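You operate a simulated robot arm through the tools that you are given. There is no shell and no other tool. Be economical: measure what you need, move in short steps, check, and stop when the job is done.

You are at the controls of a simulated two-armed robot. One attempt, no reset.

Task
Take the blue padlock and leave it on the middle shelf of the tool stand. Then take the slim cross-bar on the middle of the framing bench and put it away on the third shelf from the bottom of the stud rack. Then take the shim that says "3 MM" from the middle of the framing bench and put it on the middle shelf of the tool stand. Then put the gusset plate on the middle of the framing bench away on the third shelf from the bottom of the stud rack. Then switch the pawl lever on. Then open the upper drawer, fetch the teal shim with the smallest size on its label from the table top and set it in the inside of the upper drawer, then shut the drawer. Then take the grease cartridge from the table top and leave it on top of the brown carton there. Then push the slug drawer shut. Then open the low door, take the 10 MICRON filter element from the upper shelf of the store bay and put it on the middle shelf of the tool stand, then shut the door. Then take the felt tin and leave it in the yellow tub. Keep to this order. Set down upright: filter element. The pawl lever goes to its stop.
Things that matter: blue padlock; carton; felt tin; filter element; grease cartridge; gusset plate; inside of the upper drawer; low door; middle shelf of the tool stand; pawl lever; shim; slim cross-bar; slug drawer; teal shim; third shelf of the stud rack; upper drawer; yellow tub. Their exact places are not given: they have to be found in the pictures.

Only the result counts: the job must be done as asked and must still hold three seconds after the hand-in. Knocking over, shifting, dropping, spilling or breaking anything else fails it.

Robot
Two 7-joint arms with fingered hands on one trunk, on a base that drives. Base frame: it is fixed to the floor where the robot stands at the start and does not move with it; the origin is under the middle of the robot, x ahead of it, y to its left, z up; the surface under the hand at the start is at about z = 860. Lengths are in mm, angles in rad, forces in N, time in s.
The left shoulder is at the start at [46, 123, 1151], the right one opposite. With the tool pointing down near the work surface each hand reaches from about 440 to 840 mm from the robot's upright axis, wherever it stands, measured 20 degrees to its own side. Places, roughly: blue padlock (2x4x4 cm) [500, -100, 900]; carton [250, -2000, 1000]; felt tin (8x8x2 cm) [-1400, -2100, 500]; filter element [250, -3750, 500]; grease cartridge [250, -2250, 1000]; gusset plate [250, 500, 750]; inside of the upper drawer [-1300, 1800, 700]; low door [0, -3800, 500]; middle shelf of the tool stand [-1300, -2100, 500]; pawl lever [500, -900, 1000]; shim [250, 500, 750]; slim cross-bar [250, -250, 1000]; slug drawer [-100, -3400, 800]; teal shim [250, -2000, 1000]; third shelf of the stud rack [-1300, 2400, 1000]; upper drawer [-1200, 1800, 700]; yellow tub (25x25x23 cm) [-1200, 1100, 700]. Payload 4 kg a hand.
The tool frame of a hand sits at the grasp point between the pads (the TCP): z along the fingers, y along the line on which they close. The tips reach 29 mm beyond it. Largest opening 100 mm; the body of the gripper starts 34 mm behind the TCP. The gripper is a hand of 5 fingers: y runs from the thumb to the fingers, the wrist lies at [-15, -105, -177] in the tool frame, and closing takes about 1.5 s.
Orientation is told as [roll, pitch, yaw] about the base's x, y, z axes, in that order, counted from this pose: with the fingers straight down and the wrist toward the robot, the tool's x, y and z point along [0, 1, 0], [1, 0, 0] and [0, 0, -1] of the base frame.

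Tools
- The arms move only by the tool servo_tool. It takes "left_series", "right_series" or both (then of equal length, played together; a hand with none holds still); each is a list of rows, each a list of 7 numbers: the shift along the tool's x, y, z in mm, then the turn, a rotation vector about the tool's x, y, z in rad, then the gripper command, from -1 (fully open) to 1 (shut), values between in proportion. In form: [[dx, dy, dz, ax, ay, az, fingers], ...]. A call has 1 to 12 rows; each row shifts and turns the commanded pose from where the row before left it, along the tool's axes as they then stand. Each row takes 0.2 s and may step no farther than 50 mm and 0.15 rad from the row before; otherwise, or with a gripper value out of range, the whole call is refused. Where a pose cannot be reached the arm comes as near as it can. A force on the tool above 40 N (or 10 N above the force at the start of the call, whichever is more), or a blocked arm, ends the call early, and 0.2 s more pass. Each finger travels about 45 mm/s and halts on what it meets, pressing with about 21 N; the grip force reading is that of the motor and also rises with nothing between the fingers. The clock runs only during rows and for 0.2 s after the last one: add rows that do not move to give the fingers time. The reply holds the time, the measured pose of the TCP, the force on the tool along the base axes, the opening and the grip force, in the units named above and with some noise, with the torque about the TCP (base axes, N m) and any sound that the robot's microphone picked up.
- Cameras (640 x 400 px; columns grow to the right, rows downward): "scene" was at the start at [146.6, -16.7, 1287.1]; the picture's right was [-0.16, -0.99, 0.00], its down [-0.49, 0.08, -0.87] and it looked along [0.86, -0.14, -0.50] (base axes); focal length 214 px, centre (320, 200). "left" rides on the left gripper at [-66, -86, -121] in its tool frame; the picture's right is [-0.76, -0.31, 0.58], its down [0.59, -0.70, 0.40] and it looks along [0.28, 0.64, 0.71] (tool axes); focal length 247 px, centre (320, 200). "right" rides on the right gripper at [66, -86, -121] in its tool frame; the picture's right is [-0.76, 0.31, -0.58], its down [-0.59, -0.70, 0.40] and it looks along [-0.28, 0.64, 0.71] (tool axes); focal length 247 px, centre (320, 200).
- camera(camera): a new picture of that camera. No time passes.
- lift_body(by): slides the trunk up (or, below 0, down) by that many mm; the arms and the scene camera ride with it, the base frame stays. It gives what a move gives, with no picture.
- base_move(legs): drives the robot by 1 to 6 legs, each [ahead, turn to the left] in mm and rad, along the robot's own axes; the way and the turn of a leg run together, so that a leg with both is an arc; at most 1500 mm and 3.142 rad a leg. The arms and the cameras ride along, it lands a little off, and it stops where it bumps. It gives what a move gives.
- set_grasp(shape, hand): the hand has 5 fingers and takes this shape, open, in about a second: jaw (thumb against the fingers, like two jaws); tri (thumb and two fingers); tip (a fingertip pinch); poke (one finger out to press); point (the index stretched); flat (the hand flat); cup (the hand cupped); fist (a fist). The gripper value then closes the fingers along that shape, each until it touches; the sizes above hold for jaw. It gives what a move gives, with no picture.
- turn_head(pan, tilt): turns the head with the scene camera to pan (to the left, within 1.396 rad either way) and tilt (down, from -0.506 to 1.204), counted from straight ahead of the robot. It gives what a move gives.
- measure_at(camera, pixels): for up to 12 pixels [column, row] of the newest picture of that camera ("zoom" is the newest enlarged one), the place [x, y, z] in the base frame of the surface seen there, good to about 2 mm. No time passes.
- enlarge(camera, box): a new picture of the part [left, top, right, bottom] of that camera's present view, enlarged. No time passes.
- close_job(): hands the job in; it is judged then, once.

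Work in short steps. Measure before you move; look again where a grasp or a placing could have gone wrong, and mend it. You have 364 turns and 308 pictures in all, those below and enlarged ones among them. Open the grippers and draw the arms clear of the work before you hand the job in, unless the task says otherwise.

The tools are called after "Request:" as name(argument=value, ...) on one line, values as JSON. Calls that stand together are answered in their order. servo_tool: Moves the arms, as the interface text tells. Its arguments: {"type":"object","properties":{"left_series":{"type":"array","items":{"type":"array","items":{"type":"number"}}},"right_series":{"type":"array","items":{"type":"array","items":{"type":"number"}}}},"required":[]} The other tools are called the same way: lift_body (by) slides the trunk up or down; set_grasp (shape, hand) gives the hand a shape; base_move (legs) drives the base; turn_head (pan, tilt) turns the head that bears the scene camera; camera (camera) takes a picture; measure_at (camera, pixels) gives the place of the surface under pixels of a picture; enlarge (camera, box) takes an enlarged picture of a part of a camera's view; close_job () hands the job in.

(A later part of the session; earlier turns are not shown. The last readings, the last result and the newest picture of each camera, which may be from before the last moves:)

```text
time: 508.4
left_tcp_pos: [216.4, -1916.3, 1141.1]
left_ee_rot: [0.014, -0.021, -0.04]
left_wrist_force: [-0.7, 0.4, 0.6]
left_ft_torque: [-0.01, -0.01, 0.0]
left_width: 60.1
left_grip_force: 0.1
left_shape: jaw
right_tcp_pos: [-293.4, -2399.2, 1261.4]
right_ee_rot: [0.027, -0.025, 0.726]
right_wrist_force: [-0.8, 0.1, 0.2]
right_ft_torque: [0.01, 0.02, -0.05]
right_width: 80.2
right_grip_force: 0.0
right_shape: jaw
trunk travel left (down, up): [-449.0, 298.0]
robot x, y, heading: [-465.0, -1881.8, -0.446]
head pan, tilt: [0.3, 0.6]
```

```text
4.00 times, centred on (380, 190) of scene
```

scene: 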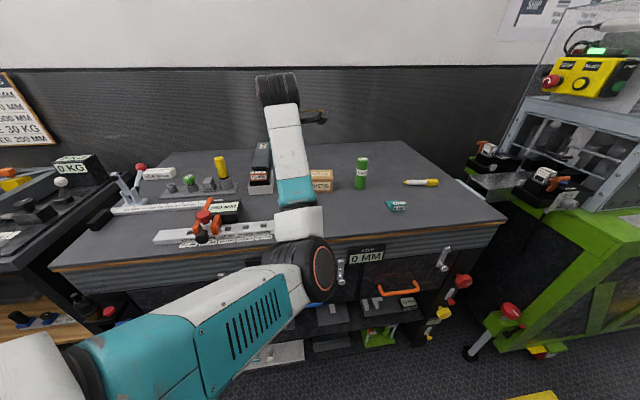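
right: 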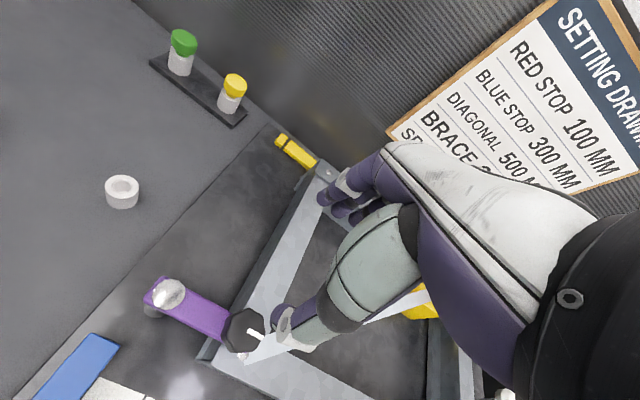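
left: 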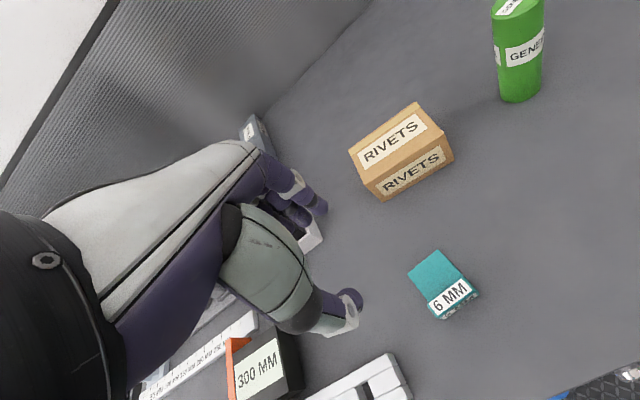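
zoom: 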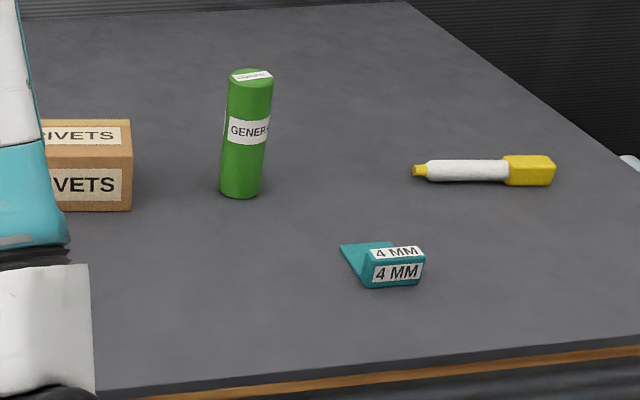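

Two teal shims: 6 MM and 4 MM; the smallest is 4 MM. I measure it, the green cartridge and the carton.

Request:
measure_at(camera="zoom", pixels=[[370, 262], [420, 258], [366, 285], [422, 280], [342, 246], [392, 244], [397, 252], [245, 80], [240, 190], [265, 130], [55, 125], [130, 160]])

Request:
measure_at(camera="left", pixels=[[350, 155], [415, 105], [450, 150], [380, 195], [518, 95], [515, 10], [440, 140]])

```text
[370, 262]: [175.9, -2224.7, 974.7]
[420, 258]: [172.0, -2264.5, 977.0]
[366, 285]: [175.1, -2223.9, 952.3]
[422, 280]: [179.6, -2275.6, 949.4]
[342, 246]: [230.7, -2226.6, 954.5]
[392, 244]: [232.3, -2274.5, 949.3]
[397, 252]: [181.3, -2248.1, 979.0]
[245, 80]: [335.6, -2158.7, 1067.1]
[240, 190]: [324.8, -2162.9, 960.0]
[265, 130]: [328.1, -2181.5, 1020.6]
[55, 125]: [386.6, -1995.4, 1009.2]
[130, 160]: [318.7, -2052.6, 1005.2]
```

```text
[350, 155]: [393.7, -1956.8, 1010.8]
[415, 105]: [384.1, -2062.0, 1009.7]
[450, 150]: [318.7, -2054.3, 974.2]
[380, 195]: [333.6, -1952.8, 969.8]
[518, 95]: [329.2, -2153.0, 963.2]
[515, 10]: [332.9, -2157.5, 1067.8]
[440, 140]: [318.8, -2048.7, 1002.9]
```

The 4 MM shim's block centre is (183, −2246), top 979 (table z 950). I drive to its stance.

Request:
base_move(legs=[[0, -1.125], [280, 0], [0, 1.157]])

Request:
camera(camera="left")

```text
time: 516.1
left_tcp_pos: [221.0, -2170.5, 1140.5]
left_ee_rot: [0.012, -0.022, -0.017]
left_wrist_force: [0.4, -0.8, 0.0]
left_ft_torque: [0.02, -0.02, 0.02]
left_width: 60.1
left_grip_force: 0.1
left_shape: jaw
right_tcp_pos: [-276.9, -2666.0, 1260.7]
right_ee_rot: [0.028, -0.026, 0.75]
right_wrist_force: [-0.3, -0.5, 0.2]
right_ft_torque: [-0.01, 0.0, -0.02]
right_width: 79.9
right_grip_force: 0.1
right_shape: jaw
trunk travel left (down, up): [-449.0, 298.0]
robot x, y, heading: [-463.3, -2154.3, -0.416]
head pan, tilt: [0.3, 0.6]
```

```text
151 pictures are left
```

left: 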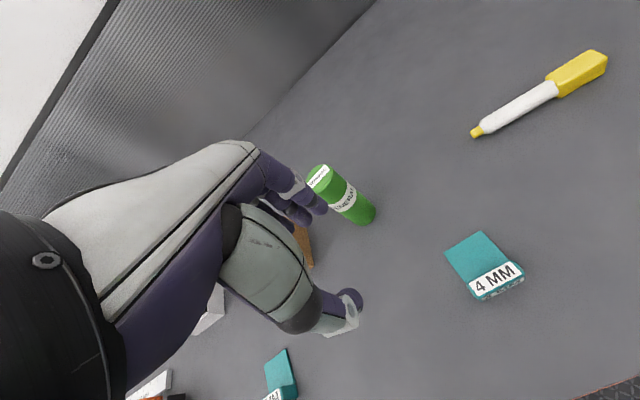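

I move over the shim and down to z 1030.

Request:
servo_tool(left_series=[[-38, -19, 0, -0.02, 0, 0.06, -0.1], [-38, -19, 20, 0, 0, 0, -0.1], [0, 0, 40, 0, 0, 0, -0.1], [0, 0, 40, 0, 0, 0, -0.1], [0, 0, 10, 0, 0, 0, -0.1], [0, 0, 0, 0, 0, 0, -0.1]])

Request:
camera(camera="left")

Request:
measure_at(camera="left", pixels=[[350, 280], [380, 270], [365, 300], [390, 290]])

```text
time: 517.5
left_tcp_pos: [182.1, -2243.6, 1028.9]
left_ee_rot: [0.014, -0.042, -0.076]
left_wrist_force: [0.6, 0.7, 0.8]
left_ft_torque: [0.03, -0.03, 0.0]
left_width: 55.2
left_grip_force: 0.0
left_shape: jaw
right_tcp_pos: [-276.3, -2664.0, 1260.9]
right_ee_rot: [0.029, -0.025, 0.751]
right_wrist_force: [0.2, 0.0, 0.0]
right_ft_torque: [-0.01, -0.02, -0.01]
right_width: 80.0
right_grip_force: 0.1
right_shape: jaw
trunk travel left (down, up): [-449.0, 298.0]
robot x, y, heading: [-461.3, -2153.6, -0.42]
head pan, tilt: [0.3, 0.6]
```

```text
150 pictures are left
```

left: 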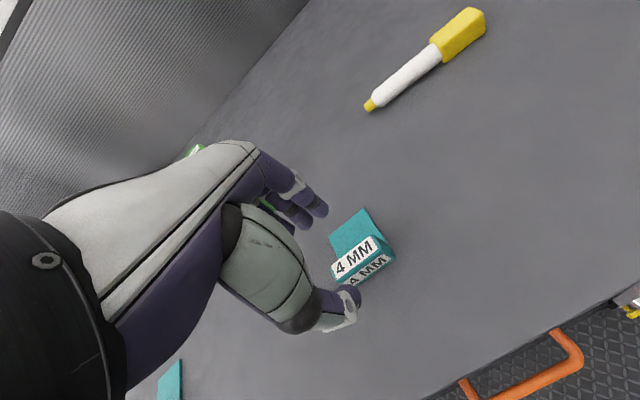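

```text
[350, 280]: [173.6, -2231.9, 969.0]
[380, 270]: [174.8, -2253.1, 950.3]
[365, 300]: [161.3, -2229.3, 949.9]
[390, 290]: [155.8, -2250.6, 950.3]
```

Aligned. I level the hand, lower to z 987, close and lift.

Request:
servo_tool(left_series=[[-2, 1, 15, 0.04, 0, 0, -0.1], [0, 0, 17, 0, 0, 0, -0.1], [0, 0, 10, 0, 0, 0, -0.1], [0, 0, 0, 0, 0, 0, 0.4], [0, 0, 0, 0, 0, 0, 1], [0, 0, 0, 0, 0, 0, 1], [0, 0, 0, 0, 0, 0, 1], [0, 0, 0, 0, 0, 0, 1]])

Request:
servo_tool(left_series=[[0, 0, -10, 0, 0, 0, 1], [0, 0, -25, 0, 0, 0, 1], [0, 0, -45, 0, 0, 0, 1], [0, 0, -45, 0, 0, 0, 1], [0, 0, -45, 0, 0, 0, 1]])

Request:
enlarge(camera="left", box=[240, 160, 440, 360])

```text
time: 519.4
left_tcp_pos: [183.0, -2244.1, 986.1]
left_ee_rot: [0.015, -0.003, -0.077]
left_wrist_force: [0.0, -0.1, 0.7]
left_ft_torque: [0.0, 0.02, 0.0]
left_width: 11.0
left_grip_force: 21.2
left_shape: jaw
right_tcp_pos: [-277.6, -2665.5, 1261.0]
right_ee_rot: [0.028, -0.024, 0.751]
right_wrist_force: [0.0, 1.4, -0.3]
right_ft_torque: [-0.02, -0.01, 0.01]
right_width: 80.4
right_grip_force: 0.0
right_shape: jaw
trunk travel left (down, up): [-449.0, 298.0]
robot x, y, heading: [-459.7, -2152.0, -0.42]
head pan, tilt: [0.3, 0.6]
```

```text
time: 520.5
left_tcp_pos: [181.8, -2252.2, 1157.2]
left_ee_rot: [0.014, 0.0, -0.078]
left_wrist_force: [1.1, -0.4, -0.2]
left_ft_torque: [0.0, 0.02, 0.04]
left_width: 11.0
left_grip_force: 20.7
left_shape: jaw
right_tcp_pos: [-277.9, -2664.8, 1260.4]
right_ee_rot: [0.028, -0.025, 0.751]
right_wrist_force: [0.2, 0.3, 0.1]
right_ft_torque: [-0.02, -0.03, 0.03]
right_width: 80.0
right_grip_force: 0.1
right_shape: jaw
trunk travel left (down, up): [-449.0, 298.0]
robot x, y, heading: [-461.3, -2156.2, -0.417]
head pan, tilt: [0.3, 0.6]
```

```text
2.00 times, centred on (340, 260) of left
```

zoom: 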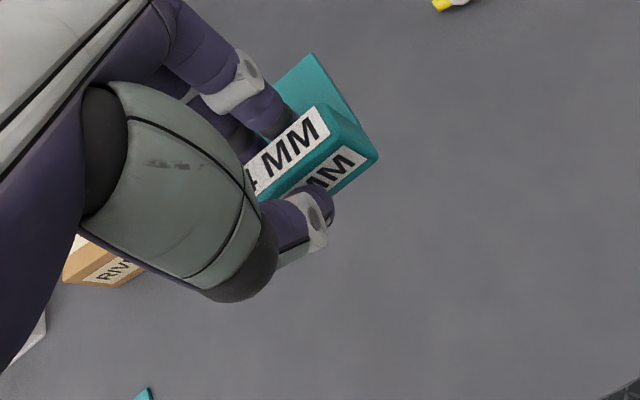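

Held. I drive back up to the open drawer.

Request:
base_move(legs=[[0, 1.973], [1430, 0], [1430, 0]])

```text
time: 539.0
left_tcp_pos: [-379.2, 1308.0, 1157.2]
left_ee_rot: [0.014, -0.001, 1.826]
left_wrist_force: [0.0, 0.3, 0.5]
left_ft_torque: [0.0, 0.0, -0.04]
left_width: 10.8
left_grip_force: 21.3
left_shape: jaw
right_tcp_pos: [163.0, 1010.4, 1260.1]
right_ee_rot: [0.029, -0.026, 2.652]
right_wrist_force: [0.5, -0.1, 0.1]
right_ft_torque: [-0.01, 0.02, 0.0]
right_width: 79.8
right_grip_force: 0.0
right_shape: jaw
trunk travel left (down, up): [-449.0, 298.0]
robot x, y, heading: [-262.4, 668.2, 1.484]
head pan, tilt: [0.3, 0.6]
```

Request:
base_move(legs=[[0, 0.12], [1150, 0], [0, 1.126]])

Request:
turn_head(pan=0.3, tilt=0.6)

Request:
camera(camera="scene")

Request:
camera(camera="left")

```text
time: 548.5
left_tcp_pos: [-938.0, 1924.8, 1157.8]
left_ee_rot: [0.014, -0.002, 3.086]
left_wrist_force: [0.1, -0.6, 0.4]
left_ft_torque: [0.0, 0.01, -0.03]
left_width: 10.8
left_grip_force: 20.8
left_shape: jaw
right_tcp_pos: [-487.5, 2351.1, 1260.8]
right_ee_rot: [0.029, -0.023, -2.371]
right_wrist_force: [-0.5, 0.5, -1.3]
right_ft_torque: [0.02, -0.02, 0.0]
right_width: 79.9
right_grip_force: 0.1
right_shape: jaw
trunk travel left (down, up): [-449.0, 298.0]
robot x, y, heading: [-293.4, 1842.6, 2.748]
head pan, tilt: [0.3, 0.6]
```

```text
time: 549.1
left_tcp_pos: [-937.4, 1926.4, 1156.2]
left_ee_rot: [0.015, -0.001, 3.087]
left_wrist_force: [0.6, -0.8, 0.2]
left_ft_torque: [0.0, 0.01, 0.0]
left_width: 10.6
left_grip_force: 20.9
left_shape: jaw
right_tcp_pos: [-487.6, 2350.8, 1261.6]
right_ee_rot: [0.028, -0.024, -2.371]
right_wrist_force: [-0.5, 0.1, 0.2]
right_ft_torque: [0.0, -0.02, 0.01]
right_width: 80.1
right_grip_force: 0.1
right_shape: jaw
trunk travel left (down, up): [-449.0, 298.0]
robot x, y, heading: [-287.9, 1842.1, 2.745]
head pan, tilt: [0.3, 0.6]
```

```text
148 pictures are left
```

scene: 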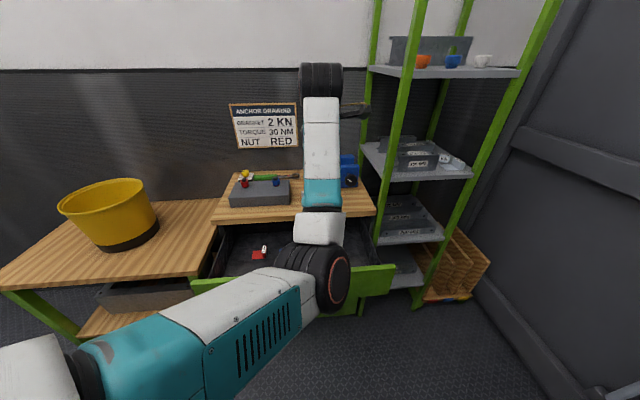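

```text
147 pictures are left
```

left: 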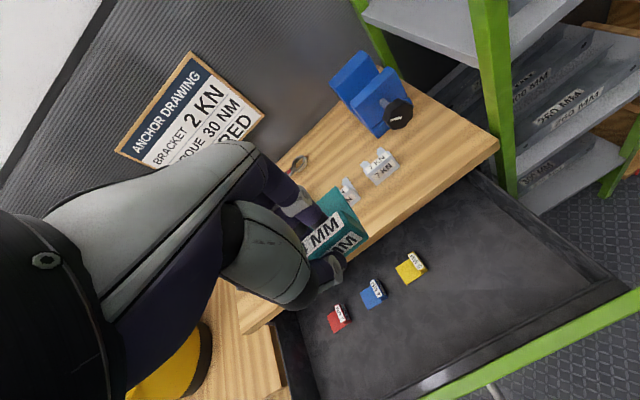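

The drawer holds red, blue and yellow shims. I measure them, the floor and the walls.

Request:
measure_at(camera="left", pixels=[[338, 318], [372, 293], [412, 267], [470, 220], [450, 300], [480, 250], [540, 330], [570, 300], [420, 370], [500, 200], [450, 350], [280, 330]])

```text
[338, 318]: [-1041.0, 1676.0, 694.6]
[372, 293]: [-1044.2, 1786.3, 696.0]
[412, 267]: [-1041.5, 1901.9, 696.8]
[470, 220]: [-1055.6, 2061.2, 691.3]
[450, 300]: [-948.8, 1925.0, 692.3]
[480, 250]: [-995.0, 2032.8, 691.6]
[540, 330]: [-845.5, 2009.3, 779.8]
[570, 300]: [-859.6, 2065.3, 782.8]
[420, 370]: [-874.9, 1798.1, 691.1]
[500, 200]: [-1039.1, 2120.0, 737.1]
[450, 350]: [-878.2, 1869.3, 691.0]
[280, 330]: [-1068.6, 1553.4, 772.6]
```

Drawer floor is z 691. I will set the shim at about (−962, 1985). I move there and lower the trunk.

Request:
servo_tool(left_series=[[-29, 14, 0, 0, 0, 0, 1], [-29, 14, 0, 0, 0, 0, 1], [0, 0, 0, 0, 0, 0, 1]])

Request:
lift_body(by=-280)

Request:
camera(camera="scene")

Request:
camera(camera="left")

```text
time: 550.0
left_tcp_pos: [-961.5, 1987.6, 1158.7]
left_ee_rot: [0.013, -0.003, 3.087]
left_wrist_force: [-0.2, -0.2, -1.0]
left_ft_torque: [0.02, 0.04, 0.0]
left_width: 10.6
left_grip_force: 20.5
left_shape: jaw
right_tcp_pos: [-487.0, 2350.8, 1260.5]
right_ee_rot: [0.029, -0.026, -2.369]
right_wrist_force: [-0.7, -0.2, 0.2]
right_ft_torque: [0.0, 0.02, 0.02]
right_width: 80.0
right_grip_force: 0.0
right_shape: jaw
trunk travel left (down, up): [-449.0, 298.0]
robot x, y, heading: [-288.2, 1841.9, 2.741]
head pan, tilt: [0.3, 0.6]
```

```text
time: 552.8
left_tcp_pos: [-961.6, 1985.0, 876.8]
left_ee_rot: [0.014, -0.002, 3.088]
left_wrist_force: [0.2, 0.3, -0.2]
left_ft_torque: [0.03, 0.0, 0.02]
left_width: 10.9
left_grip_force: 20.8
left_shape: jaw
right_tcp_pos: [-486.3, 2350.4, 979.7]
right_ee_rot: [0.027, -0.023, -2.37]
right_wrist_force: [-0.4, 0.5, 0.1]
right_ft_torque: [-0.01, -0.02, 0.04]
right_width: 80.3
right_grip_force: 0.1
right_shape: jaw
trunk travel left (down, up): [-169.0, 578.0]
robot x, y, heading: [-291.4, 1842.7, 2.745]
head pan, tilt: [0.3, 0.6]
```

```text
146 pictures are left
```

scene: 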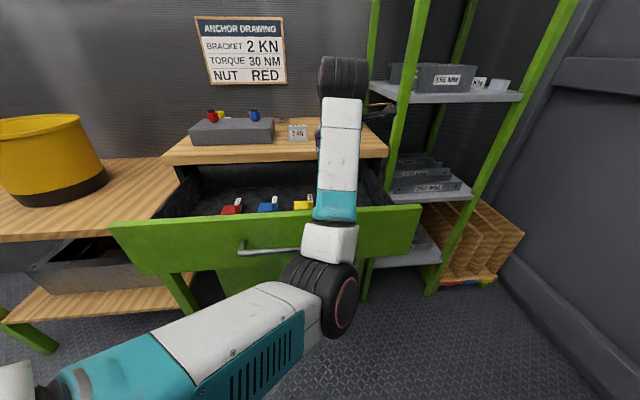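

```text
145 pictures are left
```

left: 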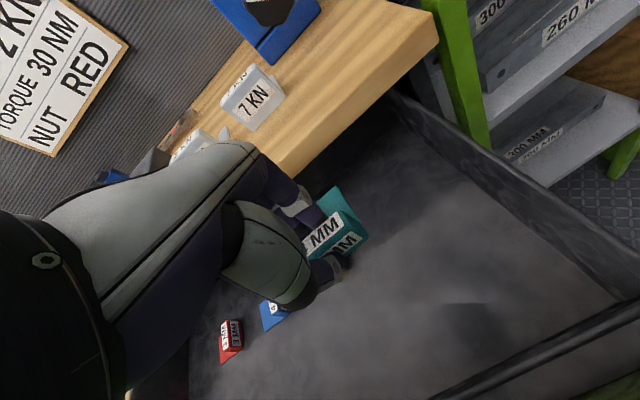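

I check the clearance of forearm and elbow to the drawer front.

Request:
measure_at(camera="scene", pixels=[[325, 275], [330, 245], [333, 205], [338, 150], [250, 225], [390, 210], [245, 245]])

```text
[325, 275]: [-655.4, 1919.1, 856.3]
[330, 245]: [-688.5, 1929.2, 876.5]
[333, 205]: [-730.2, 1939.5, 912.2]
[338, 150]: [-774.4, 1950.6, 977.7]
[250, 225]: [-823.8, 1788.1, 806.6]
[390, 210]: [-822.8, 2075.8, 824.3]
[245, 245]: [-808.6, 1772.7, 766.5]
```

Margin over the drawer front would be thin. I raise the trunk 100 mm (flatter forearm) and lower with the arm in stages.

Request:
lift_body(by=100)

Request:
servo_tool(left_series=[[0, 0, 40, 0, 0, 0, 1], [0, 0, 40, 0, 0, 0, 1], [0, 0, 40, 0, 0, 0, 1], [0, 0, 40, 0, 0, 0, 1], [0, 0, 30, 0, 0, 0, 1], [0, 0, 0, 0, 0, 0, 1]])

Request:
camera(camera="scene")

```text
time: 554.1
left_tcp_pos: [-961.5, 1985.7, 974.1]
left_ee_rot: [0.014, -0.001, 3.086]
left_wrist_force: [0.0, -0.3, -1.1]
left_ft_torque: [0.02, -0.02, 0.0]
left_width: 10.6
left_grip_force: 20.7
left_shape: jaw
right_tcp_pos: [-489.0, 2351.5, 1079.4]
right_ee_rot: [0.028, -0.024, -2.37]
right_wrist_force: [-1.0, -0.1, 0.2]
right_ft_torque: [0.0, -0.01, -0.01]
right_width: 79.9
right_grip_force: 0.0
right_shape: jaw
trunk travel left (down, up): [-269.0, 478.0]
robot x, y, heading: [-290.1, 1841.9, 2.746]
head pan, tilt: [0.3, 0.6]
```

```text
time: 555.5
left_tcp_pos: [-963.7, 1981.4, 783.1]
left_ee_rot: [0.013, -0.002, 3.087]
left_wrist_force: [0.2, 0.5, -0.8]
left_ft_torque: [-0.01, 0.02, -0.02]
left_width: 11.0
left_grip_force: 21.0
left_shape: jaw
right_tcp_pos: [-487.6, 2351.3, 1080.8]
right_ee_rot: [0.028, -0.024, -2.369]
right_wrist_force: [-0.2, -1.0, -0.4]
right_ft_torque: [0.03, -0.02, -0.02]
right_width: 80.0
right_grip_force: 0.0
right_shape: jaw
trunk travel left (down, up): [-269.0, 478.0]
robot x, y, heading: [-290.5, 1845.3, 2.746]
head pan, tilt: [0.3, 0.6]
```

```text
144 pictures are left
```

scene: 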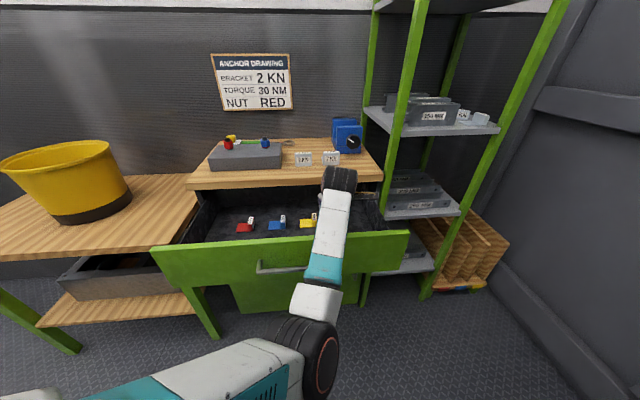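

Request:
measure_at(camera="scene", pixels=[[325, 270], [329, 240], [333, 215], [336, 200], [318, 300]])

Request:
camera(camera="left")

```text
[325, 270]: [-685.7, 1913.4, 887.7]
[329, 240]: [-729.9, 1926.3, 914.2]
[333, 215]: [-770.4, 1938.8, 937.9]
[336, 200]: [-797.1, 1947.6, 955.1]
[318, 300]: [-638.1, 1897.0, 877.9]
```

```text
143 pictures are left
```

left: 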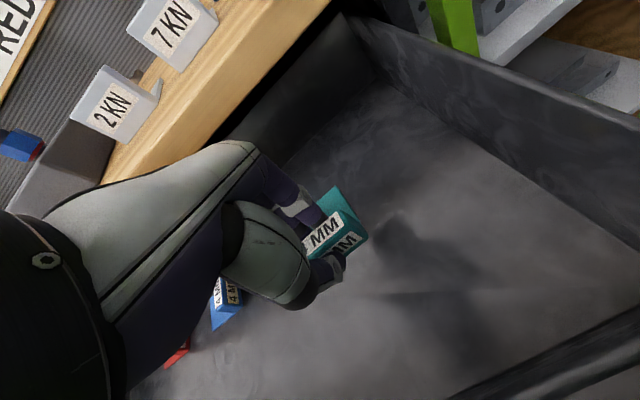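

I raise the trunk 80 more and lower the arm 120, to flatten the forearm further.

Request:
lift_body(by=80)

Request:
servo_tool(left_series=[[0, 0, 40, 0, 0, 0, 1], [0, 0, 40, 0, 0, 0, 1], [0, 0, 30, 0, 0, 0, 1], [0, 0, 0, 0, 0, 0, 1]])

Request:
camera(camera="scene")

```text
time: 556.7
left_tcp_pos: [-962.9, 1983.1, 865.1]
left_ee_rot: [0.015, 0.001, 3.086]
left_wrist_force: [-0.4, 0.5, -1.3]
left_ft_torque: [-0.02, 0.0, 0.02]
left_width: 10.8
left_grip_force: 21.4
left_shape: jaw
right_tcp_pos: [-487.4, 2351.9, 1160.5]
right_ee_rot: [0.027, -0.024, -2.369]
right_wrist_force: [0.4, 0.5, -0.7]
right_ft_torque: [-0.02, 0.02, -0.03]
right_width: 79.9
right_grip_force: 0.0
right_shape: jaw
trunk travel left (down, up): [-349.0, 398.0]
robot x, y, heading: [-293.2, 1844.3, 2.743]
head pan, tilt: [0.3, 0.6]
```

```text
time: 557.7
left_tcp_pos: [-964.1, 1980.2, 754.5]
left_ee_rot: [0.015, -0.002, 3.087]
left_wrist_force: [-0.1, 0.1, -1.0]
left_ft_torque: [0.03, 0.02, 0.01]
left_width: 10.8
left_grip_force: 21.2
left_shape: jaw
right_tcp_pos: [-487.0, 2350.4, 1160.8]
right_ee_rot: [0.029, -0.024, -2.372]
right_wrist_force: [-0.4, 0.8, -0.5]
right_ft_torque: [0.02, -0.01, 0.0]
right_width: 80.0
right_grip_force: 0.1
right_shape: jaw
trunk travel left (down, up): [-349.0, 398.0]
robot x, y, heading: [-288.6, 1840.5, 2.742]
head pan, tilt: [0.3, 0.6]
```

```text
142 pictures are left
```

scene: 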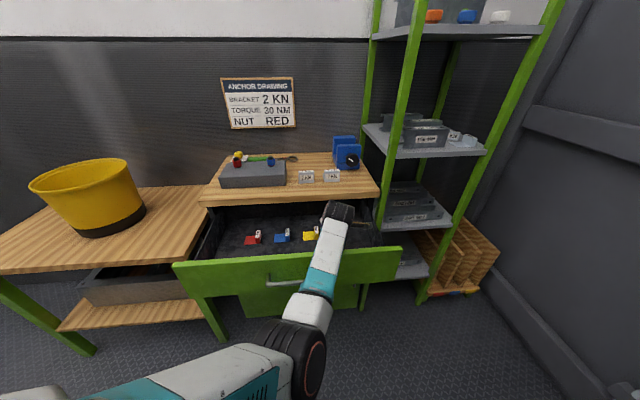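

Request:
measure_at(camera="scene", pixels=[[320, 275], [327, 250], [333, 230], [330, 240]])

Request:
servo_tool(left_series=[[0, 0, 8, 0, 0, 0, 1], [0, 0, 7, 0, 0, 0, 1], [0, 0, 0, 0, 0, 0, 1]])

Request:
camera(camera="left")

```text
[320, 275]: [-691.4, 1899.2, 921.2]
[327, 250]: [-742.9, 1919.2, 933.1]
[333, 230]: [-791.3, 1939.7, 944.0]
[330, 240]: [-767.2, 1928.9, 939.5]
```

```text
time: 558.5
left_tcp_pos: [-962.3, 1981.5, 740.7]
left_ee_rot: [0.013, -0.001, 3.087]
left_wrist_force: [-0.3, 0.1, -0.9]
left_ft_torque: [0.0, -0.02, 0.0]
left_width: 10.5
left_grip_force: 21.5
left_shape: jaw
right_tcp_pos: [-487.4, 2350.8, 1160.4]
right_ee_rot: [0.029, -0.024, -2.369]
right_wrist_force: [0.2, -0.3, 0.1]
right_ft_torque: [0.01, 0.02, 0.03]
right_width: 79.9
right_grip_force: 0.0
right_shape: jaw
trunk travel left (down, up): [-349.0, 398.0]
robot x, y, heading: [-289.3, 1841.0, 2.747]
head pan, tilt: [0.3, 0.6]
```

```text
141 pictures are left
```

left: 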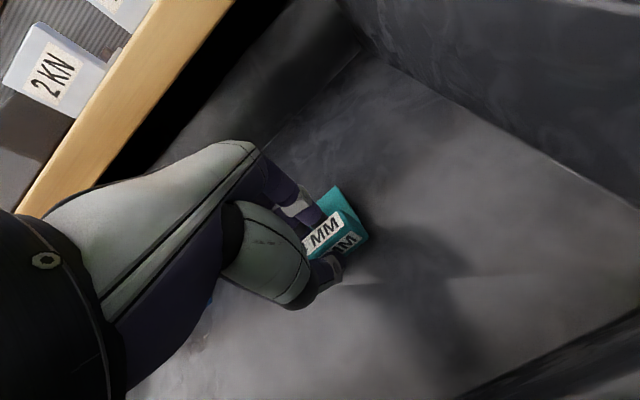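

About 12 mm above the floor; I lower 6 more, release and rise.

Request:
servo_tool(left_series=[[0, 0, 6, 0, 0, 0, 1], [0, 0, 0, 0, 0, 0, 0.6], [0, 0, 0, 0, 0, 0, 0.3], [0, 0, 0, 0, 0, 0, 0.1], [0, 0, 0, 0, 0, 0, 0.1], [0, 0, -30, 0, 0, 0, 0.1], [0, 0, -45, 0, 0, 0, 0.1], [0, 0, -45, 0, 0, 0, 0.1]])

Request:
camera(camera="left")

```text
time: 560.3
left_tcp_pos: [-961.7, 1985.6, 857.9]
left_ee_rot: [0.015, -0.002, 3.085]
left_wrist_force: [-0.5, 0.0, 0.1]
left_ft_torque: [0.03, 0.0, 0.0]
left_width: 44.4
left_grip_force: 0.1
left_shape: jaw
right_tcp_pos: [-487.1, 2351.1, 1160.5]
right_ee_rot: [0.027, -0.025, -2.372]
right_wrist_force: [-0.5, -0.8, -0.3]
right_ft_torque: [0.0, 0.0, -0.03]
right_width: 80.0
right_grip_force: 0.1
right_shape: jaw
trunk travel left (down, up): [-349.0, 398.0]
robot x, y, heading: [-292.5, 1843.6, 2.744]
head pan, tilt: [0.3, 0.6]
```

```text
140 pictures are left
```

left: 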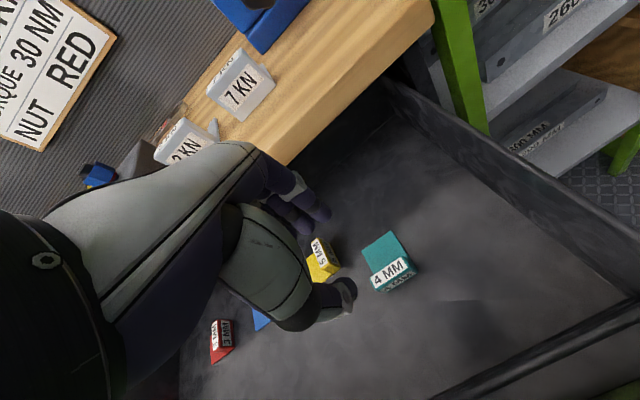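

The 4 MM shim lies in the drawer. To shut it I go to the pose used at the handle: raise, square up, back off, and pitch the hand level.

Request:
lift_body(by=270)

Request:
base_move(legs=[[0, 0.39], [-75, 0]])

Request:
servo_tool(left_series=[[0, 0, 0, 0, 0, 0.115, 0.6], [0, 0, 0, 0, 0, 0.115, 1], [0, 0, 0, 0, 0, 0.115, 1], [0, 0, 0, -0.15, 0, 0, 1], [0, 0, 0, -0.15, 0, 0, 1], [0, 0, 0, -0.15, 0, 0, 1], [0, 0, 0, -0.15, 0, 0, 1], [0, 0, 0, -0.15, 0, 0, 1], [0, 0, 0, -0.15, 0, 0, 1], [0, 0, 0, -0.15, 0, 0, 1], [0, 0, 0, -0.15, 0, 0, 1], [0, 0, 0, 0, 0, 0, 1]])

```text
time: 563.0
left_tcp_pos: [-962.3, 1982.5, 1124.9]
left_ee_rot: [0.016, -0.004, 3.087]
left_wrist_force: [0.2, 0.7, 0.3]
left_ft_torque: [-0.02, 0.01, -0.02]
left_width: 44.8
left_grip_force: 0.0
left_shape: jaw
right_tcp_pos: [-486.7, 2350.5, 1430.5]
right_ee_rot: [0.028, -0.025, -2.371]
right_wrist_force: [-0.6, 0.3, 0.9]
right_ft_torque: [0.0, -0.01, -0.02]
right_width: 80.1
right_grip_force: 0.1
right_shape: jaw
trunk travel left (down, up): [-619.0, 128.0]
robot x, y, heading: [-290.1, 1842.0, 2.745]
head pan, tilt: [0.3, 0.6]
```

```text
time: 565.3
left_tcp_pos: [-888.3, 1711.4, 1125.7]
left_ee_rot: [0.016, 0.0, -2.801]
left_wrist_force: [0.3, -0.3, -0.2]
left_ft_torque: [-0.02, 0.03, 0.01]
left_width: 44.6
left_grip_force: 0.1
left_shape: jaw
right_tcp_pos: [-593.0, 2235.4, 1430.4]
right_ee_rot: [0.029, -0.025, -1.972]
right_wrist_force: [0.3, 0.1, -0.5]
right_ft_torque: [0.03, 0.05, -0.01]
right_width: 79.7
right_grip_force: 0.0
right_shape: jaw
trunk travel left (down, up): [-619.0, 128.0]
robot x, y, heading: [-211.2, 1846.6, -3.142]
head pan, tilt: [0.3, 0.6]
```

```text
time: 567.9
left_tcp_pos: [-888.6, 1712.2, 1125.6]
left_ee_rot: [0.037, -1.2, 3.105]
left_wrist_force: [0.7, 0.3, -0.3]
left_ft_torque: [-0.03, 0.01, 0.01]
left_width: 0.0
left_grip_force: 20.8
left_shape: jaw
right_tcp_pos: [-592.8, 2234.4, 1430.7]
right_ee_rot: [0.028, -0.023, -1.972]
right_wrist_force: [0.3, -0.8, -0.7]
right_ft_torque: [0.0, 0.02, -0.02]
right_width: 80.1
right_grip_force: 0.0
right_shape: jaw
trunk travel left (down, up): [-619.0, 128.0]
robot x, y, heading: [-210.5, 1842.7, -3.141]
head pan, tilt: [0.3, 0.6]
```

I raise the hand relative to the shoulder and draw it back 150 mm.

Request:
servo_tool(left_series=[[0, 44, -17, 0, 0, 0, 1], [0, 44, -17, 0, 0, 0, 1], [0, 44, -17, 0, 0, 0, 1], [0, 44, -17, 0, 0, 0, 1], [0, -9, -23.3, 0, 0, 0, 1], [0, -9, -23.3, 0, 0, 0, 1], [0, -9, -23.3, 0, 0, 0, 1], [0, -9, -23.3, 0, 0, 0, 1], [0, -9, -23.3, 0, 0, 0, 1], [0, -9, -23.3, 0, 0, 0, 1], [0, 0, 0, 0, 0, 0, 1]])

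```text
time: 570.3
left_tcp_pos: [-740.4, 1714.2, 1314.9]
left_ee_rot: [0.039, -1.197, 3.103]
left_wrist_force: [-0.5, 0.1, -0.1]
left_ft_torque: [0.01, -0.01, 0.02]
left_width: 0.0
left_grip_force: 20.7
left_shape: jaw
right_tcp_pos: [-593.2, 2234.7, 1430.3]
right_ee_rot: [0.029, -0.023, -1.973]
right_wrist_force: [0.5, 0.3, -0.2]
right_ft_torque: [0.01, -0.02, -0.02]
right_width: 79.8
right_grip_force: 0.0
right_shape: jaw
trunk travel left (down, up): [-619.0, 128.0]
robot x, y, heading: [-212.9, 1844.5, -3.141]
head pan, tilt: [0.3, 0.6]
```

Now lower the trunk by 545 in two steps.

Request:
lift_body(by=-400)

Request:
lift_body(by=-145)

Request:
camera(camera="scene")

```text
time: 574.1
left_tcp_pos: [-739.6, 1714.2, 915.0]
left_ee_rot: [0.037, -1.198, 3.103]
left_wrist_force: [-0.8, -0.6, -1.2]
left_ft_torque: [0.01, 0.03, 0.04]
left_width: 0.0
left_grip_force: 20.9
left_shape: jaw
right_tcp_pos: [-591.1, 2235.1, 1030.5]
right_ee_rot: [0.027, -0.025, -1.973]
right_wrist_force: [-0.1, 0.0, -0.3]
right_ft_torque: [-0.01, 0.0, 0.01]
right_width: 79.9
right_grip_force: 0.1
right_shape: jaw
trunk travel left (down, up): [-219.0, 528.0]
robot x, y, heading: [-212.5, 1842.7, -3.137]
head pan, tilt: [0.3, 0.6]
```

```text
time: 575.8
left_tcp_pos: [-755.0, 1714.2, 726.7]
left_ee_rot: [0.029, -1.097, 3.113]
left_wrist_force: [-0.4, -0.5, 0.4]
left_ft_torque: [0.02, 0.02, 0.02]
left_width: 0.0
left_grip_force: 20.9
left_shape: jaw
right_tcp_pos: [-592.2, 2235.2, 885.8]
right_ee_rot: [0.028, -0.026, -1.973]
right_wrist_force: [0.4, 0.0, 0.1]
right_ft_torque: [0.02, 0.02, 0.02]
right_width: 80.1
right_grip_force: 0.0
right_shape: jaw
trunk travel left (down, up): [-74.0, 673.0]
robot x, y, heading: [-210.6, 1841.6, -3.142]
head pan, tilt: [0.3, 0.6]
```

```text
139 pictures are left
```

scene: 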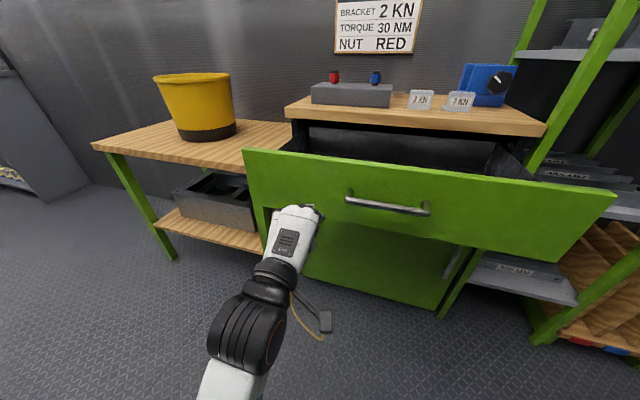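

I raise 35 mm so the fist meets the front at mid-height, then drive forward to push the drawer shut.

Request:
lift_body(by=35)

Request:
base_move(legs=[[250, 0]])

Request:
camera(camera="scene")

```text
time: 576.6
left_tcp_pos: [-754.5, 1713.9, 761.0]
left_ee_rot: [0.028, -1.095, 3.111]
left_wrist_force: [0.2, -0.6, 0.1]
left_ft_torque: [0.04, -0.01, -0.04]
left_width: 0.2
left_grip_force: 20.7
left_shape: jaw
right_tcp_pos: [-591.7, 2234.9, 920.2]
right_ee_rot: [0.029, -0.023, -1.973]
right_wrist_force: [-0.7, 0.3, -0.1]
right_ft_torque: [-0.02, -0.01, 0.03]
right_width: 80.1
right_grip_force: 0.0
right_shape: jaw
trunk travel left (down, up): [-109.0, 638.0]
robot x, y, heading: [-212.2, 1840.9, -3.142]
head pan, tilt: [0.3, 0.6]
```

```text
time: 578.4
left_tcp_pos: [-1005.8, 1714.8, 761.6]
left_ee_rot: [0.027, -1.097, 3.111]
left_wrist_force: [-0.5, 0.0, 0.6]
left_ft_torque: [0.0, -0.01, -0.04]
left_width: 0.2
left_grip_force: 21.1
left_shape: jaw
right_tcp_pos: [-844.4, 2236.2, 920.6]
right_ee_rot: [0.028, -0.025, -1.973]
right_wrist_force: [0.4, 0.1, 0.2]
right_ft_torque: [0.04, 0.0, -0.02]
right_width: 79.9
right_grip_force: 0.1
right_shape: jaw
trunk travel left (down, up): [-109.0, 638.0]
robot x, y, heading: [-463.0, 1842.5, 3.137]
head pan, tilt: [0.3, 0.6]
```

```text
138 pictures are left
```

scene: 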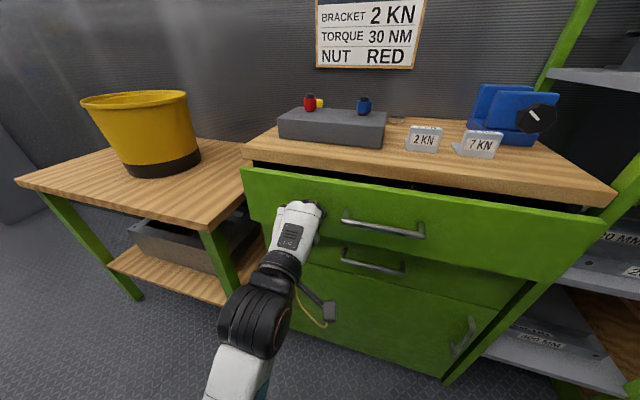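

Nearly shut. I push on until it stops.

Request:
base_move(legs=[[60, 0]])

Request:
camera(camera="scene")

```text
time: 579.4
left_tcp_pos: [-1051.8, 1715.0, 764.4]
left_ee_rot: [0.022, -1.104, 3.114]
left_wrist_force: [9.5, 0.0, -1.3]
left_ft_torque: [-0.01, -0.12, -0.01]
left_width: 0.0
left_grip_force: 21.3
left_shape: jaw
right_tcp_pos: [-890.3, 2235.0, 920.2]
right_ee_rot: [0.027, -0.024, -1.975]
right_wrist_force: [0.5, 0.2, 0.2]
right_ft_torque: [0.04, -0.01, 0.0]
right_width: 80.1
right_grip_force: 0.0
right_shape: jaw
trunk travel left (down, up): [-109.0, 638.0]
robot x, y, heading: [-515.4, 1845.9, 3.146]
head pan, tilt: [0.3, 0.6]
stopped in leg 1: the force on the tool passed its limit at 90 N (the readings are from after the stop); the commanded pose is now the measured one
```

```text
137 pictures are left
```

scene: 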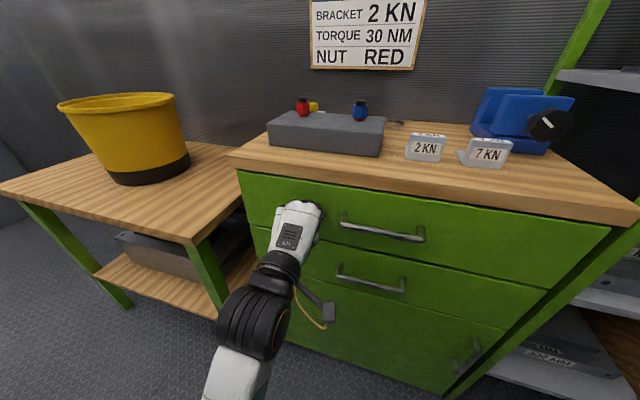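

The drawer looks shut; I verify the handle's position against the original (x −1036).

Request:
measure_at(camera="scene", pixels=[[385, 231], [400, 215], [372, 282]])

Request:
base_move(legs=[[-150, 0]])

Request:
lift_body(by=350)

```text
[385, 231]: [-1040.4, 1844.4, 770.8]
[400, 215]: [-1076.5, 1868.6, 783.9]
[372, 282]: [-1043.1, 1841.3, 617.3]
```

```text
time: 580.8
left_tcp_pos: [-900.8, 1715.6, 763.5]
left_ee_rot: [0.023, -1.105, 3.113]
left_wrist_force: [0.5, -0.4, -1.0]
left_ft_torque: [0.0, -0.04, 0.0]
left_width: 0.1
left_grip_force: 21.0
left_shape: jaw
right_tcp_pos: [-739.0, 2236.4, 919.5]
right_ee_rot: [0.028, -0.025, -1.976]
right_wrist_force: [-0.3, -0.9, 1.2]
right_ft_torque: [0.01, 0.03, 0.01]
right_width: 80.1
right_grip_force: 0.0
right_shape: jaw
trunk travel left (down, up): [-109.0, 638.0]
robot x, y, heading: [-360.6, 1836.9, 3.143]
head pan, tilt: [0.3, 0.6]
```

```text
time: 584.2
left_tcp_pos: [-901.2, 1715.6, 1114.0]
left_ee_rot: [0.024, -1.105, 3.112]
left_wrist_force: [-0.8, 1.4, -0.7]
left_ft_torque: [0.01, 0.0, 0.01]
left_width: 0.0
left_grip_force: 21.2
left_shape: jaw
right_tcp_pos: [-739.6, 2236.4, 1269.6]
right_ee_rot: [0.027, -0.023, -1.977]
right_wrist_force: [0.1, -0.3, 0.9]
right_ft_torque: [-0.01, -0.02, 0.0]
right_width: 79.9
right_grip_force: 0.0
right_shape: jaw
trunk travel left (down, up): [-459.0, 288.0]
robot x, y, heading: [-362.6, 1840.1, 3.139]
head pan, tilt: [0.3, 0.6]
```

The drawer is shut (front at −1076). Next the grease cartridge. I restore the downward hand and drive back to the second table.

Request:
servo_tool(left_series=[[0, 0, 0, 0.138, 0, 0, 0.5], [0, 0, 0, 0.138, 0, 0, 0], [0, 0, 0, 0.138, 0, 0, -0.2], [0, 0, 0, 0.138, 0, 0, -0.2], [0, 0, 0, 0.138, 0, 0, -0.2], [0, 0, 0, 0.138, 0, 0, -0.2], [0, 0, 0, 0.138, 0, 0, -0.2], [0, 0, 0, 0.138, 0, 0, -0.2], [0, 0, 0, 0, 0, -0.115, -0.2], [0, 0, 0, 0, 0, -0.115, -0.2], [0, 0, 0, 0, 0, -0.115, -0.2], [0, 0, 0, 0, 0, 0, -0.2]])

Request:
base_move(legs=[[0, 1.559], [1280, 0], [1280, 0]])

```text
time: 586.8
left_tcp_pos: [-901.2, 1716.6, 1114.1]
left_ee_rot: [0.011, -0.003, -2.803]
left_wrist_force: [0.1, 0.1, -0.1]
left_ft_torque: [0.01, -0.01, 0.01]
left_width: 60.0
left_grip_force: 0.1
left_shape: jaw
right_tcp_pos: [-738.8, 2237.1, 1270.0]
right_ee_rot: [0.027, -0.024, -1.976]
right_wrist_force: [0.4, -0.5, -0.2]
right_ft_torque: [0.02, -0.01, -0.01]
right_width: 80.2
right_grip_force: 0.0
right_shape: jaw
trunk travel left (down, up): [-459.0, 288.0]
robot x, y, heading: [-361.3, 1843.5, 3.14]
head pan, tilt: [0.3, 0.6]
```

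```text
time: 603.1
left_tcp_pos: [-299.8, -1236.1, 1113.2]
left_ee_rot: [0.011, -0.004, -1.265]
left_wrist_force: [0.4, 0.1, 0.8]
left_ft_torque: [0.01, -0.02, -0.01]
left_width: 59.7
left_grip_force: 0.0
left_shape: jaw
right_tcp_pos: [-813.9, -1058.4, 1269.5]
right_ee_rot: [0.027, -0.023, -0.434]
right_wrist_force: [0.3, -1.2, -0.7]
right_ft_torque: [0.0, 0.01, 0.0]
right_width: 80.1
right_grip_force: 0.0
right_shape: jaw
trunk travel left (down, up): [-459.0, 288.0]
robot x, y, heading: [-409.5, -691.6, -1.599]
head pan, tilt: [0.3, 0.6]
```

Request:
base_move(legs=[[0, 0.028], [1300, 0], [0, 1.157]])

Request:
turn_head(pan=0.2, tilt=0.6)

Request:
camera(camera="scene")

Request:
camera(camera="left")

```text
time: 613.0
left_tcp_pos: [115.5, -2080.5, 1113.4]
left_ee_rot: [0.007, -0.004, -0.063]
left_wrist_force: [-1.0, 0.2, 0.6]
left_ft_torque: [-0.02, 0.0, -0.03]
left_width: 59.8
left_grip_force: 0.0
left_shape: jaw
right_tcp_pos: [-236.9, -2495.6, 1270.0]
right_ee_rot: [0.028, -0.026, 0.764]
right_wrist_force: [0.5, -0.4, -0.6]
right_ft_torque: [-0.05, 0.05, 0.0]
right_width: 79.8
right_grip_force: 0.0
right_shape: jaw
trunk travel left (down, up): [-459.0, 288.0]
robot x, y, heading: [-431.2, -1986.6, -0.403]
head pan, tilt: [0.3, 0.6]
```

```text
time: 613.7
left_tcp_pos: [114.9, -2080.2, 1115.5]
left_ee_rot: [0.01, -0.004, -0.065]
left_wrist_force: [-0.9, 0.4, 0.4]
left_ft_torque: [0.01, 0.01, -0.03]
left_width: 59.9
left_grip_force: 0.1
left_shape: jaw
right_tcp_pos: [-237.6, -2496.2, 1270.2]
right_ee_rot: [0.027, -0.024, 0.763]
right_wrist_force: [-0.3, 0.8, 0.2]
right_ft_torque: [-0.04, 0.0, 0.0]
right_width: 79.9
right_grip_force: 0.2
right_shape: jaw
trunk travel left (down, up): [-459.0, 288.0]
robot x, y, heading: [-431.2, -1986.9, -0.401]
head pan, tilt: [0.201, 0.6]
```

```text
136 pictures are left
```

scene: 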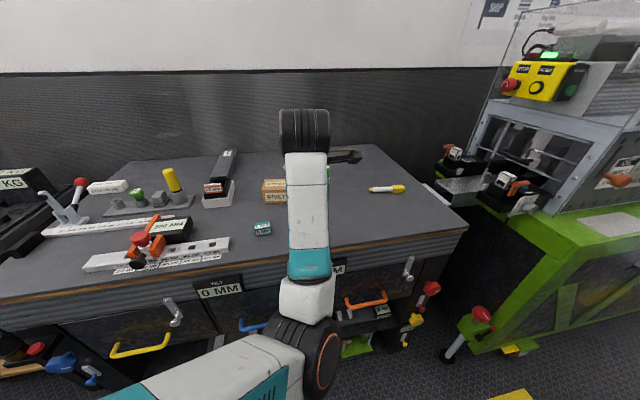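

```text
135 pictures are left
```

left: 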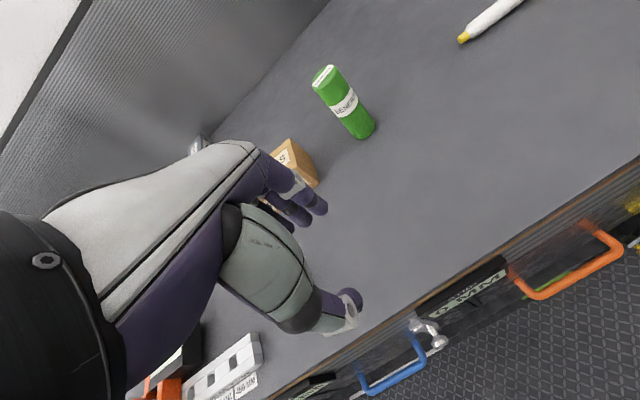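

I measure the cartridge precisely.

Request:
enlarge(camera="left", box=[280, 50, 400, 150])

Request:
measure_at(camera="zoom", pixels=[[232, 90], [175, 130], [290, 90], [215, 190], [330, 150], [360, 270], [400, 460], [505, 400], [455, 430], [350, 240]])

```text
4.00 times, centred on (340, 100) of left
```

zoom: 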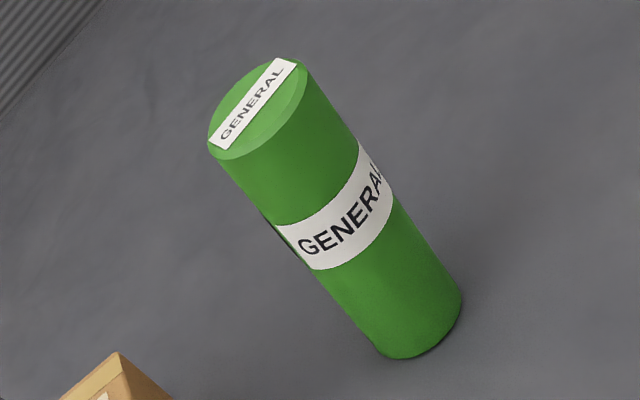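

```text
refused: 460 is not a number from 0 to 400
```

Request:
measure_at(camera="zoom", pixels=[[255, 65], [215, 140], [300, 75], [230, 155], [258, 105], [345, 235], [400, 350], [455, 300], [300, 65], [212, 120]])

```text
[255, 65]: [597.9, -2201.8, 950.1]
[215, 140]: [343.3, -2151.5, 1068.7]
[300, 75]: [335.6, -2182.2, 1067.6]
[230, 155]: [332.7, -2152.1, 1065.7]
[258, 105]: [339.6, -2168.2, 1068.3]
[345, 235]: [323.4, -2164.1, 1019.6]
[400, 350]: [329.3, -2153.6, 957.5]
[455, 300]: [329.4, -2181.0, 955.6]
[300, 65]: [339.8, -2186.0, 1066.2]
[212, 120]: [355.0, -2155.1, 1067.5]
```

Cartridge axis (343, −2168), radius ≈ 19, top 1068. I raise 40 and extend over it.

Request:
lift_body(by=40)

Request:
servo_tool(left_series=[[-12.2, 38.9, 0, 0, 0, 0, -0.4], [-12.2, 38.9, 0, 0, 0, 0, -0.4], [-12.2, 38.9, 0, 0, 0, 0, -0.4], [-12.2, 38.9, 0, 0, 0, 0, -0.4], [-12.2, 38.9, 0, 0, 0, 0, -0.4], [-12.2, 38.9, 0, 0, 0, 0, -0.4], [0, 0, 0, 0, 0, 0, -0.4]])

Request:
camera(camera="left")

Request:
camera(camera="scene")

```text
time: 614.5
left_tcp_pos: [115.2, -2080.7, 1152.6]
left_ee_rot: [0.01, -0.003, -0.065]
left_wrist_force: [-0.3, -0.2, -0.2]
left_ft_torque: [0.03, 0.0, -0.04]
left_width: 59.8
left_grip_force: 0.0
left_shape: jaw
right_tcp_pos: [-235.0, -2497.1, 1309.9]
right_ee_rot: [0.028, -0.025, 0.762]
right_wrist_force: [0.4, 0.0, -0.1]
right_ft_torque: [0.02, 0.0, -0.02]
right_width: 80.0
right_grip_force: 0.1
right_shape: jaw
trunk travel left (down, up): [-499.0, 248.0]
robot x, y, heading: [-431.8, -1983.4, -0.401]
head pan, tilt: [0.201, 0.6]
```

```text
time: 616.1
left_tcp_pos: [346.1, -2170.2, 1152.9]
left_ee_rot: [0.009, -0.004, -0.061]
left_wrist_force: [-0.4, 0.2, -0.3]
left_ft_torque: [0.03, -0.04, 0.02]
left_width: 69.9
left_grip_force: 0.1
left_shape: jaw
right_tcp_pos: [-235.7, -2497.9, 1310.6]
right_ee_rot: [0.027, -0.024, 0.765]
right_wrist_force: [0.4, 0.1, -0.3]
right_ft_torque: [0.04, -0.02, -0.01]
right_width: 79.9
right_grip_force: 0.1
right_shape: jaw
trunk travel left (down, up): [-499.0, 248.0]
robot x, y, heading: [-428.6, -1985.8, -0.401]
head pan, tilt: [0.201, 0.6]
```

```text
133 pictures are left
```

left: 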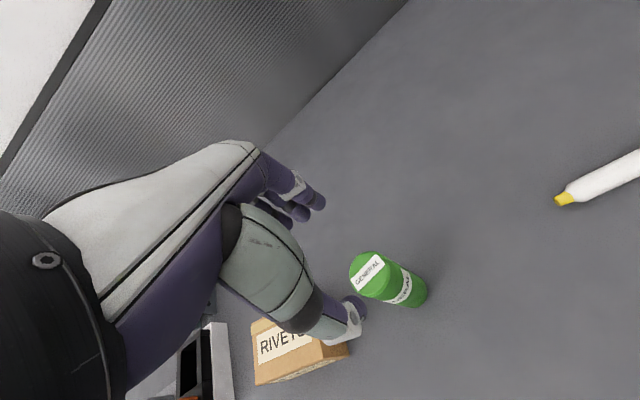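

```text
132 pictures are left
```

scene: 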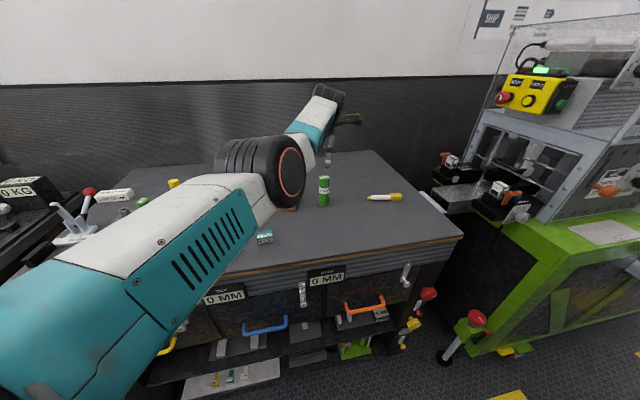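

I check the elbow's height relative to the carton before descending.

Request:
measure_at(camera="scene", pixels=[[292, 172], [285, 200], [260, 190], [310, 140], [325, 180]])

Request:
measure_at(camera="left", pixels=[[362, 280], [372, 258], [388, 285], [355, 265], [270, 320]])

```text
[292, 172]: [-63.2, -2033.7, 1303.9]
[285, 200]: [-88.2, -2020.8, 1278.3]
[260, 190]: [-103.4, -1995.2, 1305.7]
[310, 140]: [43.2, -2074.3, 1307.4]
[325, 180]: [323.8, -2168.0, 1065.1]
```

```text
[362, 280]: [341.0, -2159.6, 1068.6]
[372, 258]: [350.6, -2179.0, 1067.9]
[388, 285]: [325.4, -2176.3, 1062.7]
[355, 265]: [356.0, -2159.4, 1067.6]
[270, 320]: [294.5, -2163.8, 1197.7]
```

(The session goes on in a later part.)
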